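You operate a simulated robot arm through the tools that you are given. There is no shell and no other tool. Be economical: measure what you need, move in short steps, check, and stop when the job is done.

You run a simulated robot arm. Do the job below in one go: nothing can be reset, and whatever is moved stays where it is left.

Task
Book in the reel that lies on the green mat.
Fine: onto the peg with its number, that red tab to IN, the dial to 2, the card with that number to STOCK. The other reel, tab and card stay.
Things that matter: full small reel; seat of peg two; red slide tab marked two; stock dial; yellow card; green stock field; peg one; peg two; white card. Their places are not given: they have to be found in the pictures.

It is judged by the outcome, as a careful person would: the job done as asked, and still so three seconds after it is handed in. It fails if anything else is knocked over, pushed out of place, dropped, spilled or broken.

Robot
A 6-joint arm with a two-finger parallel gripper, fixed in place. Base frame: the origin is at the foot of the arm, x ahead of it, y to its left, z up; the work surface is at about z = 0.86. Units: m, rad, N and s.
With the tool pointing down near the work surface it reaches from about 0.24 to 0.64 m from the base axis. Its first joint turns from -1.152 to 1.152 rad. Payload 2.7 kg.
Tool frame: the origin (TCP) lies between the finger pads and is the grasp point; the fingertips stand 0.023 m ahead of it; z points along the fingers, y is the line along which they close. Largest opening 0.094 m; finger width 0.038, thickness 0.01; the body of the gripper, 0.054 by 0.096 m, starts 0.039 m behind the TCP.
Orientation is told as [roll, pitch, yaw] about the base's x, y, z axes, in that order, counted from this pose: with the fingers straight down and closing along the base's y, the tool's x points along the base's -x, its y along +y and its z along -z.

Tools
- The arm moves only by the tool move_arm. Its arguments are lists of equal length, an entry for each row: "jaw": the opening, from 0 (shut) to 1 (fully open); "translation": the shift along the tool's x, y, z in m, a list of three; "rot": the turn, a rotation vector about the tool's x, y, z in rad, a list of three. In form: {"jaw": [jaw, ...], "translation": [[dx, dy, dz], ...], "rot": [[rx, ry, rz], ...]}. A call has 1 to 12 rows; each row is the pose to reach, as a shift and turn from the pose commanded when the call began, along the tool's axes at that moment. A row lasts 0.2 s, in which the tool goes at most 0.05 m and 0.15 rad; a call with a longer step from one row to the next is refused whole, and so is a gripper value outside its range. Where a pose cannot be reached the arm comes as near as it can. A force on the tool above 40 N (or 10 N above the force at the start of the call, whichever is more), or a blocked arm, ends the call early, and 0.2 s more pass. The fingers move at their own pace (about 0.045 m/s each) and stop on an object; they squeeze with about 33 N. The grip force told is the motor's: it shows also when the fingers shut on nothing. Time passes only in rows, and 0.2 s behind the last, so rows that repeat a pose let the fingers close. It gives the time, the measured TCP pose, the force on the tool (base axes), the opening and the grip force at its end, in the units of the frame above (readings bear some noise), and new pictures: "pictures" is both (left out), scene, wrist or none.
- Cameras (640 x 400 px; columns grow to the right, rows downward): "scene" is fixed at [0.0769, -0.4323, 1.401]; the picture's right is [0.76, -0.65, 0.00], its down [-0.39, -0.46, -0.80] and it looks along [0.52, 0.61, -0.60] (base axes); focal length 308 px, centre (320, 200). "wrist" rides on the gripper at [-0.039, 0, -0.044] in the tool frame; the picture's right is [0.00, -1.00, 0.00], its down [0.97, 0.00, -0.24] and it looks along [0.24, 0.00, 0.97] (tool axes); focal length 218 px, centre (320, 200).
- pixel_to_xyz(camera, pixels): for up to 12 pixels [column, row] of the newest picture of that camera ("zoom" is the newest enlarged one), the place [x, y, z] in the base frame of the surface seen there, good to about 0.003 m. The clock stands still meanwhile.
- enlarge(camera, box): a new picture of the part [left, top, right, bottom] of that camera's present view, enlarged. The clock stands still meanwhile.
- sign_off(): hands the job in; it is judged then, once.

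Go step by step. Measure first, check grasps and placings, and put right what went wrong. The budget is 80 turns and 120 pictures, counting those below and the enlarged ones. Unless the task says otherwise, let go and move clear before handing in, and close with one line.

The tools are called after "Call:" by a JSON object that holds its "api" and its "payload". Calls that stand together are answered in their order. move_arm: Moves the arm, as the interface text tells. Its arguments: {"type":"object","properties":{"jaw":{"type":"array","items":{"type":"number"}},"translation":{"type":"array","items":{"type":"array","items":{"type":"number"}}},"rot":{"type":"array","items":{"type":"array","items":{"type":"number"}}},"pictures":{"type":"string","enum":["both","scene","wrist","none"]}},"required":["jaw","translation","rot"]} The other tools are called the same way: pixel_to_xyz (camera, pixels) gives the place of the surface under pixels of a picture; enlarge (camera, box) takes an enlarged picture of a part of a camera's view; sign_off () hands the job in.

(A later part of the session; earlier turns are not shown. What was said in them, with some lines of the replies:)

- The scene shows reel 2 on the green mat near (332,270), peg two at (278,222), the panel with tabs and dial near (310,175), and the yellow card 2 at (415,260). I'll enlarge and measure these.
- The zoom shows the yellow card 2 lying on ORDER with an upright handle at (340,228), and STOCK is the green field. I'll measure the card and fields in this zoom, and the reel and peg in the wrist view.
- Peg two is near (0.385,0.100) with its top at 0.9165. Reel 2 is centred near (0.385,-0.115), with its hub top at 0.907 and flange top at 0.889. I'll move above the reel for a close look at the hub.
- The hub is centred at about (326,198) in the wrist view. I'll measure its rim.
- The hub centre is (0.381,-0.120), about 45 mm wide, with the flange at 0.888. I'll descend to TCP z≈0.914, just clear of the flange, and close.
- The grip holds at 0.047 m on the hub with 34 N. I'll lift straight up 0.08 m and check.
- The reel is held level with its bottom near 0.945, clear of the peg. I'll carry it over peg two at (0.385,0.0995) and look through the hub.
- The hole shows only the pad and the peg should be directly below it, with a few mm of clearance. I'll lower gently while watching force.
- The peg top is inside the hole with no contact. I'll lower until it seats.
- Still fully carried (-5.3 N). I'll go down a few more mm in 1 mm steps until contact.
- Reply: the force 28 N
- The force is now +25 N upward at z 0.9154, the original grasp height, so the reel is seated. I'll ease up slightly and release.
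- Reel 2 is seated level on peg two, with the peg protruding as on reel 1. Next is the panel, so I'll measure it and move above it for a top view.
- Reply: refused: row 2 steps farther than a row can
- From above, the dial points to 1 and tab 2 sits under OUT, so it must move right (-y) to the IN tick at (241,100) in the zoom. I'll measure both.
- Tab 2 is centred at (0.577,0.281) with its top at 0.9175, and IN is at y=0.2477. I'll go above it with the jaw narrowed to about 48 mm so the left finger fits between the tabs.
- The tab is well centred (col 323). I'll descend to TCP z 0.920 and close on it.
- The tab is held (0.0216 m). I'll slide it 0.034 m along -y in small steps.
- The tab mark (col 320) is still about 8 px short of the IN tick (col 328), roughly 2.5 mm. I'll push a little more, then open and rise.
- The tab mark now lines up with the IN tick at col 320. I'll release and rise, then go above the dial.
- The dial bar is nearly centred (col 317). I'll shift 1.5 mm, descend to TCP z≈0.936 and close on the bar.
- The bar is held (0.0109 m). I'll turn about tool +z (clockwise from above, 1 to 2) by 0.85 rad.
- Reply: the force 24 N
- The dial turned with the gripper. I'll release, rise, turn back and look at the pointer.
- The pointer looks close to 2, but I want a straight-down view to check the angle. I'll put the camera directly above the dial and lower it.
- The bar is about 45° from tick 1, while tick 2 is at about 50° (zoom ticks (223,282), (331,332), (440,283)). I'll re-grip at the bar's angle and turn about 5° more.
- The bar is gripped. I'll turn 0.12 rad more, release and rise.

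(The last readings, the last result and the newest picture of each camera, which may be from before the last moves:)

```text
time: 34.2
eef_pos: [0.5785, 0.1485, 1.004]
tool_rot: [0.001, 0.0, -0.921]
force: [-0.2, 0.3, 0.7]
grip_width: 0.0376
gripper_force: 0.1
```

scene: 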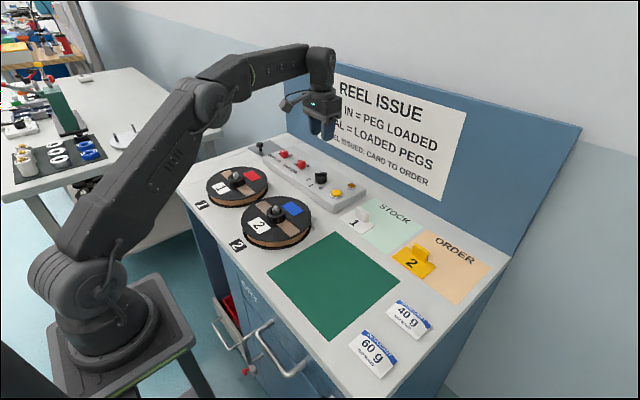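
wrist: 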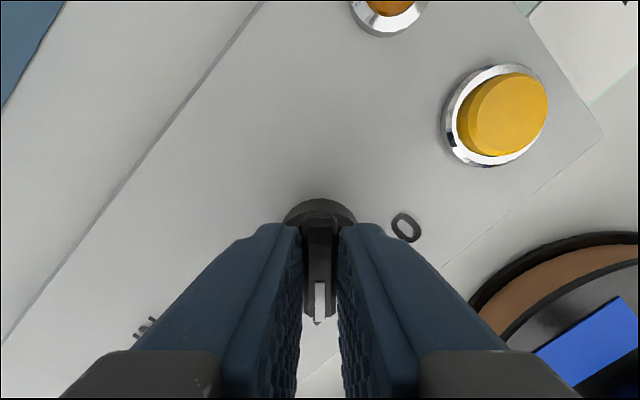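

Call:
{"api": "move_arm", "payload": {"jaw": [0.4, 0.4, 0.4, 0.4, 0.4, 0.4, 0.4, 0.4], "translation": [[0, 0, 0], [0, 0, 0], [0.005, -0.006, 0], [0.01, -0.012, 0], [0.015, -0.018, 0], [0.02, -0.024, 0], [0.0254, -0.0284, 0], [0.0254, -0.0284, 0]], "rot": [[0, 0, -0.14], [0, 0, -0.28], [0, 0, -0.42], [0, 0, -0.56], [0, 0, -0.7], [0, 0, -0.82], [0, 0, -0.92], [0, 0, -0.92]], "pictures": "wrist"}}

Call:
{"api": "enlarge", "payload": {"camera": "wrist", "box": [256, 100, 384, 200]}}

```text
time: 36.0
eef_pos: [0.5414, 0.1521, 1.0036]
tool_rot: [0.0, 0.0, 0.001]
force: [-0.1, -0.1, -0.4]
grip_width: 0.0375
gripper_force: 0.0
```

wrist: 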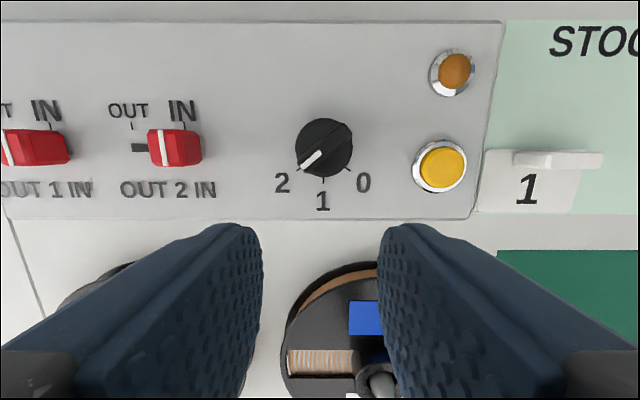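

```text
4.00 times, centred on (320, 150) of wrist
```

zoom: 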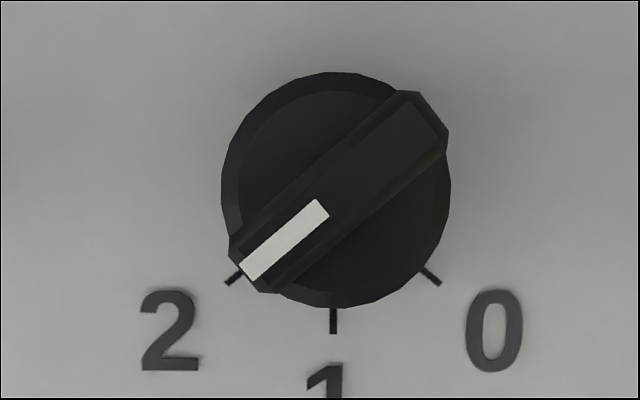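

The pointer now lies on tick 2. Next is the yellow card, so I'll travel above it and measure the handle.

Call:
{"api": "move_arm", "payload": {"jaw": [0.4, 0.4, 0.4, 0.4, 0.4, 0.4, 0.4, 0.4, 0.4, 0.4, 0.4], "translation": [[0, 0, -0.04], [0, -0.03, -0.06], [0, -0.07, -0.06], [0, -0.11, -0.06], [0, -0.15, -0.06], [0, -0.19, -0.06], [0, -0.23, -0.06], [0, -0.28, -0.06], [0, -0.325, -0.06], [0.01, -0.362, -0.05], [0.01, -0.362, -0.05]], "rot": [[0, 0, 0], [0, 0, 0], [0, 0, 0], [0, 0, 0], [0, 0, 0], [0, 0, 0], [0, 0, 0], [0, 0, 0], [0, 0, 0], [0, 0, 0], [0, 0, 0]], "pictures": "wrist"}}

Call:
{"api": "enlarge", "payload": {"camera": "wrist", "box": [160, 60, 480, 260]}}

```text
time: 38.4
eef_pos: [0.5303, -0.2106, 1.0569]
tool_rot: [0.001, 0.0, -0.001]
force: [0.4, -1.2, -0.4]
grip_width: 0.0373
gripper_force: 0.2
```

wrist: 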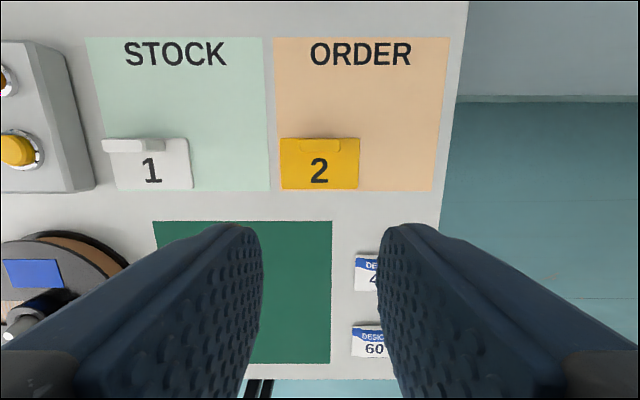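

```text
2.00 times, centred on (320, 160) of wrist
```

zoom: 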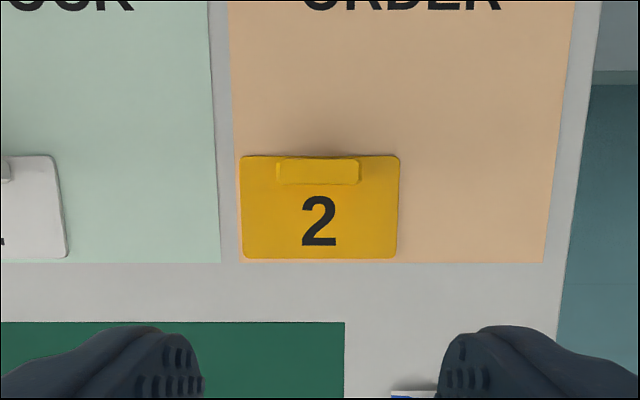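

Call:
{"api": "pixel_to_xyz", "payload": {"camera": "zoom", "pixels": [[277, 165], [358, 166], [318, 161], [318, 180], [241, 158], [399, 158], [396, 256], [245, 257], [219, 260], [62, 256], [50, 160], [318, 200]]}}

Call:
{"api": "pixel_to_xyz", "payload": {"camera": "wrist", "pixels": [[86, 40], [262, 40], [268, 189], [103, 189], [185, 141], [191, 187]]}}

```text
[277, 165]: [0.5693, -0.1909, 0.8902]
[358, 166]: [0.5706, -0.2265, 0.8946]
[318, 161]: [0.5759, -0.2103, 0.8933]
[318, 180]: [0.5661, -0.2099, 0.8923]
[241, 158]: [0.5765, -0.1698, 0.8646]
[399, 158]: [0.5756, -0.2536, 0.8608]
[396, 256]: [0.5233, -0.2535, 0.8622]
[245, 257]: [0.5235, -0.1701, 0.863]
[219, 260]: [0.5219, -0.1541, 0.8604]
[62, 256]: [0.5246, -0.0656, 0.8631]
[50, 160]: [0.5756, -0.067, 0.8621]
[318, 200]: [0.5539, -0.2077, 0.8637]
```

```text
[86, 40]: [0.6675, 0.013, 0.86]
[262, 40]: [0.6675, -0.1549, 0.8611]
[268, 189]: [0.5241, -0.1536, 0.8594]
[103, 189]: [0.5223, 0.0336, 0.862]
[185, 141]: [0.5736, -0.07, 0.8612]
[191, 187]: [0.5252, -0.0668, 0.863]
```

The handle is centred at (0.571,-0.2095), about 11 mm thick in x, with its top at 0.894. I'll turn the gripper 90° so it closes along x, above the handle.

Call:
{"api": "move_arm", "payload": {"jaw": [0.4, 0.4, 0.4, 0.4, 0.4, 0.4, 0.4, 0.4, 0.4, 0.4, 0.4, 0.4], "translation": [[-0.01, 0, 0], [-0.02, 0, 0.01], [-0.03, 0, 0.02], [-0.0407, 0.001, 0.03], [-0.0407, 0.001, 0.04], [-0.0407, 0.001, 0.05], [-0.0407, 0.001, 0.06], [-0.0407, 0.001, 0.07], [-0.0407, 0.001, 0.08], [-0.0407, 0.001, 0.08], [-0.0407, 0.001, 0.08], [-0.0407, 0.001, 0.08]], "rot": [[0, 0, 0.14], [0, 0, 0.28], [0, 0, 0.42], [0, 0, 0.56], [0, 0, 0.7], [0, 0, 0.84], [0, 0, 0.98], [0, 0, 1.12], [0, 0, 1.26], [0, 0, 1.4], [0, 0, 1.5], [0, 0, 1.57]]}}

```text
time: 41.0
eef_pos: [0.572, -0.2087, 0.975]
tool_rot: [0.0, 0.001, -1.574]
force: [-1.2, -0.6, 0.2]
grip_width: 0.0376
gripper_force: 0.1
```

scene: 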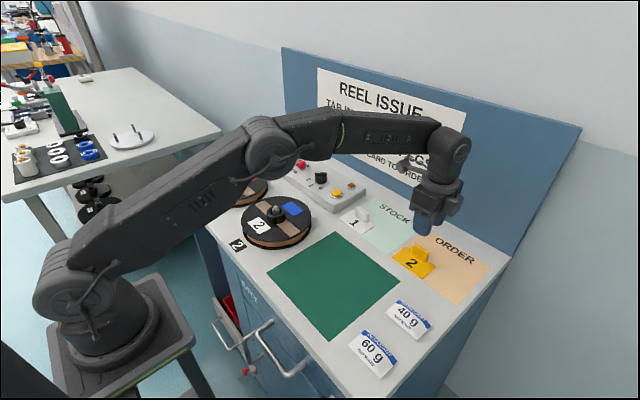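
wrist: 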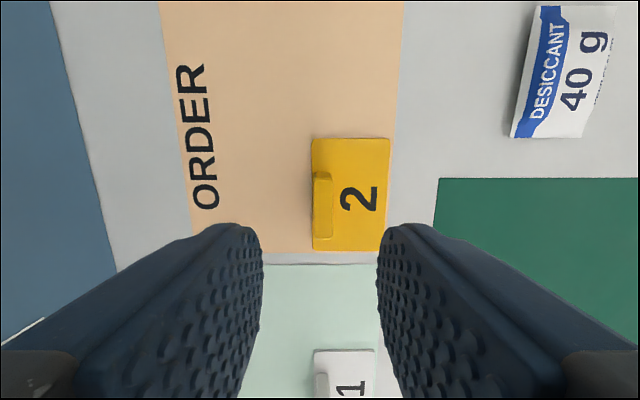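

The handle is centred between the fingers (col 322). I'll descend to TCP z≈0.892 and close.

Call:
{"api": "move_arm", "payload": {"jaw": [0.4, 0.4, 0.4, 0.4, 0.2, 0, 0, 0], "translation": [[0, -0.001, 0.03], [0, -0.001, 0.06], [0, -0.001, 0.082], [0, -0.001, 0.082], [0, -0.001, 0.082], [0, -0.001, 0.082], [0, -0.001, 0.082], [0, -0.001, 0.082]], "rot": [[0, 0, 0], [0, 0, 0], [0, 0, 0], [0, 0, 0], [0, 0, 0], [0, 0, 0], [0, 0, 0], [0, 0, 0]]}}

```text
time: 42.8
eef_pos: [0.5701, -0.2078, 0.8934]
tool_rot: [-0.001, -0.001, -1.571]
force: [-0.1, 0.2, 1.2]
grip_width: 0.0106
gripper_force: 33.0
```

scene: 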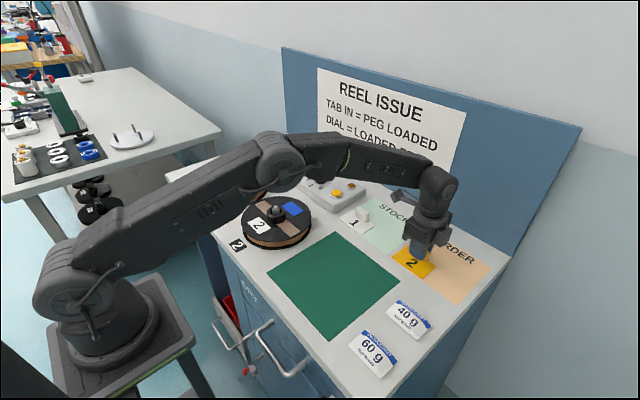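
wrist: 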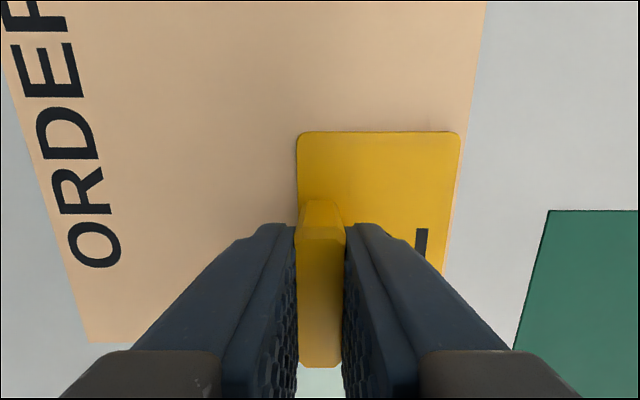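

The handle is gripped (0.0106 m). I'll lift 45 mm and carry it over STOCK, behind and beside the white card.

Call:
{"api": "move_arm", "payload": {"jaw": [0, 0, 0, 0, 0, 0, 0, 0], "translation": [[0, 0, -0.015], [0, 0, -0.035], [0, 0, -0.05], [0.025, 0.015, -0.05], [0.05, 0.03, -0.05], [0.08, 0.045, -0.05], [0.102, 0.056, -0.05], [0.102, 0.056, -0.05]], "rot": [[0, 0, 0], [0, 0, 0], [0, 0, 0], [0, 0, 0], [0, 0, 0], [0, 0, 0], [0, 0, 0], [0, 0, 0]]}}

```text
time: 44.6
eef_pos: [0.6268, -0.1064, 0.9432]
tool_rot: [-0.001, 0.001, -1.571]
force: [0.1, 0.1, -0.3]
grip_width: 0.011
gripper_force: 32.6
```

scene: 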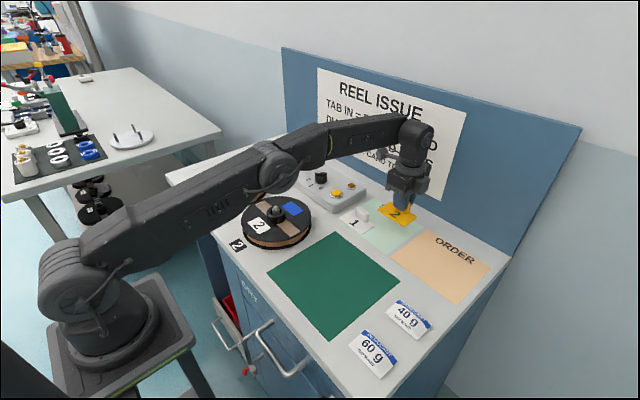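
wrist: 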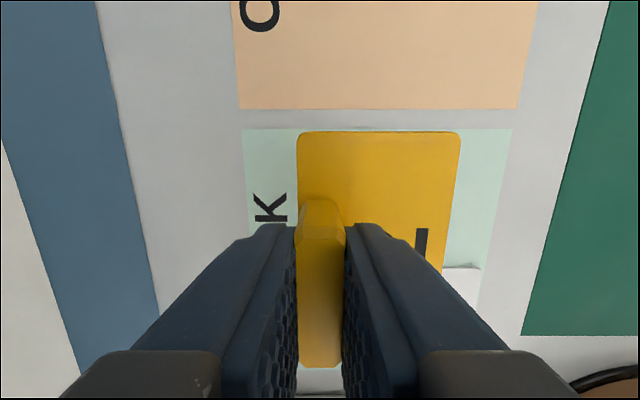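

The card is over STOCK clear of the white card. I'll lower it to the surface.

Call:
{"api": "move_arm", "payload": {"jaw": [0, 0, 0, 0, 0], "translation": [[0, 0, 0.02], [0, 0, 0.038], [0, 0, 0.046], [0, 0, 0.0495], [0, 0, 0.0495]], "rot": [[0, 0, 0], [0, 0, 0], [0, 0, 0], [0, 0, 0], [0, 0, 0]]}}

```text
time: 45.8
eef_pos: [0.6262, -0.1068, 0.8938]
tool_rot: [0.0, 0.0, -1.571]
force: [-0.1, 0.1, -0.7]
grip_width: 0.0109
gripper_force: 32.9
```

scene: 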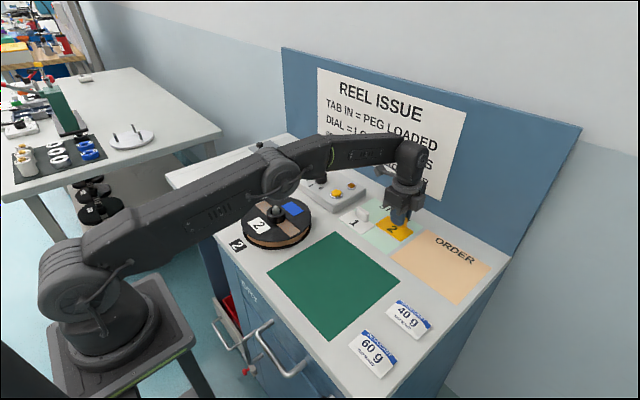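
wrist: 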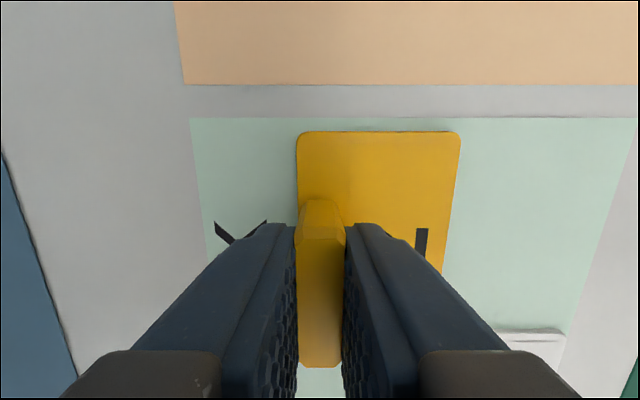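

It's at grasp height, all inside the green field. I'll lower 0.5 mm, open, then rise and back away.

Call:
{"api": "move_arm", "payload": {"jaw": [0, 0.2, 0.35, 0.4, 0.4, 0.4, 0.4, 0.4, 0.4, 0.4], "translation": [[0, 0, 0.0007], [0, 0, 0.0007], [0, 0, 0.0007], [0, 0, 0], [0, 0, -0.03], [0, 0, -0.07], [0, 0, -0.11], [0, -0.04, -0.14], [0, -0.08, -0.17], [0, -0.1, -0.18]], "rot": [[0, 0, 0], [0, 0, 0], [0, 0, 0], [0, 0, 0], [0, 0, 0], [0, 0, 0], [0, 0, 0], [0, 0, 0], [0, 0, 0], [0, 0, 0]], "pictures": "none"}}

Call:
{"api": "move_arm", "payload": {"jaw": [0.4, 0.4, 0.4, 0.4, 0.4, 0.4, 0.4, 0.4, 0.4, 0.4, 0.4, 0.4], "translation": [[0, -0.01, 0], [0.01, -0.02, -0.01], [0.02, -0.03, -0.02], [0.03, -0.04, -0.02], [0.04, -0.05, -0.02], [0.06, -0.06, -0.02], [0.08, -0.07, -0.02], [0.1, -0.08, -0.02], [0.12, -0.08, -0.02], [0.14, -0.08, -0.02], [0.15, -0.08, -0.02], [0.15, -0.08, -0.02]], "rot": [[0, 0, -0.14], [0, 0, -0.28], [0, 0, -0.42], [0, 0, -0.56], [0, 0, -0.7], [0, 0, -0.84], [0, 0, -0.98], [0, 0, -1.12], [0, 0, -1.26], [0, 0, -1.4], [0, 0, -1.5], [0, 0, -1.571]]}}

Call:
{"api": "enlarge", "payload": {"camera": "scene", "box": [190, 130, 500, 310]}}

Call:
{"api": "enlarge", "payload": {"camera": "wrist", "box": [160, 0, 640, 240]}}

```text
time: 48.0
eef_pos: [0.5278, -0.1091, 1.0736]
tool_rot: [0.002, 0.0, -1.571]
force: [-0.1, -0.5, -0.6]
grip_width: 0.0374
gripper_force: 0.1
out of reach, approached as far as the arm can: row 7, 8
```

```text
time: 50.6
eef_pos: [0.4465, 0.0439, 1.0932]
tool_rot: [0.0, 0.0, 0.003]
force: [0.9, 0.9, 0.4]
grip_width: 0.0378
gripper_force: 0.1
```

scene: 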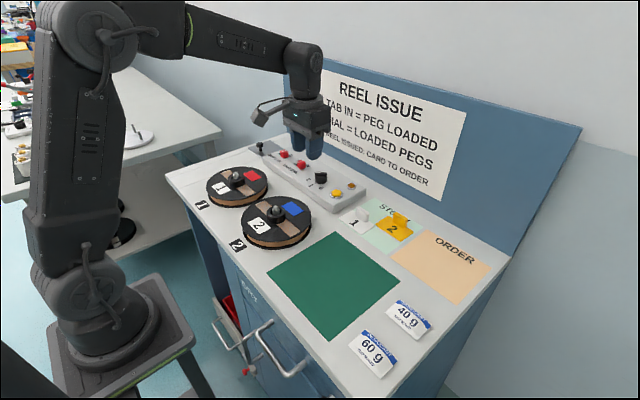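
wrist: 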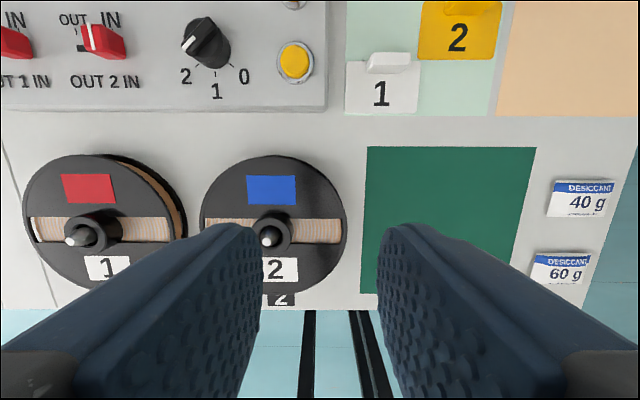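

```text
2.06 times, centred on (345, 220) of scene
```

zoom: 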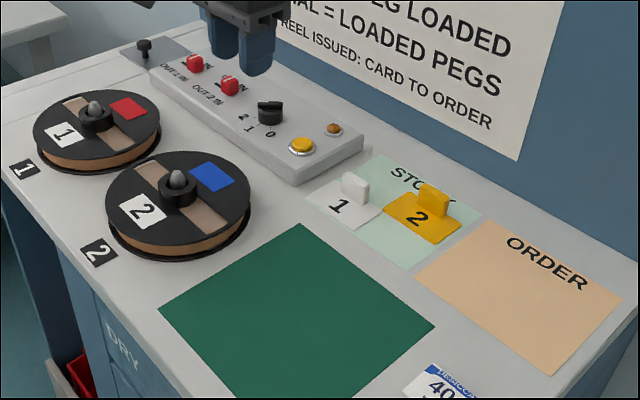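

```text
1.33 times, centred on (400, 120) of wrist
```

zoom: 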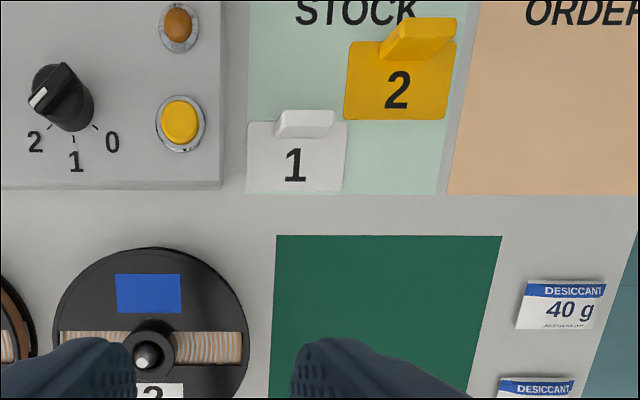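

The card lies flat on STOCK, but its handle at (420,40) in the zoom looks odd. I'll check it and the gap to the white card up close.

Call:
{"api": "enlarge", "payload": {"camera": "scene", "box": [330, 190, 450, 270]}}

Call:
{"api": "pixel_to_xyz", "payload": {"camera": "wrist", "pixels": [[419, 57], [493, 57], [425, 6], [498, 6], [419, 64], [417, 110], [497, 90]]}}

```text
5.00 times, centred on (390, 230) of scene
```

zoom: 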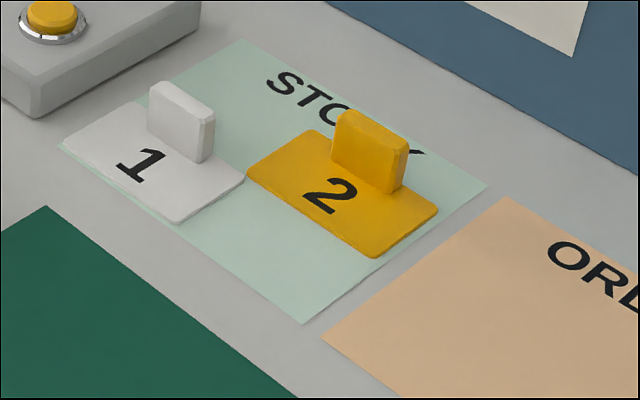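

```text
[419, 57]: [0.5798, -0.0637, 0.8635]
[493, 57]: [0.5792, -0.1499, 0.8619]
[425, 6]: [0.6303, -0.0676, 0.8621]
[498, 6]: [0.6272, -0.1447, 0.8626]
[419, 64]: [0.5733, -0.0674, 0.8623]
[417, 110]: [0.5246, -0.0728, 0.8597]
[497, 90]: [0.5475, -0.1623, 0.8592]
```

The yellow card lies flat and wholly inside STOCK, with a gap to the untouched white card. Reel, tab and dial are set and the arm is clear, so I'm handing in.

Call:
{"api": "sign_off", "payload": {}}

```text
The job is handed in.
```

Reel 2 is on peg two, red tab 2 is at IN, the dial points to 2, and the yellow card 2 is in STOCK; reel 1, tab 1 and the white card were left as they were.
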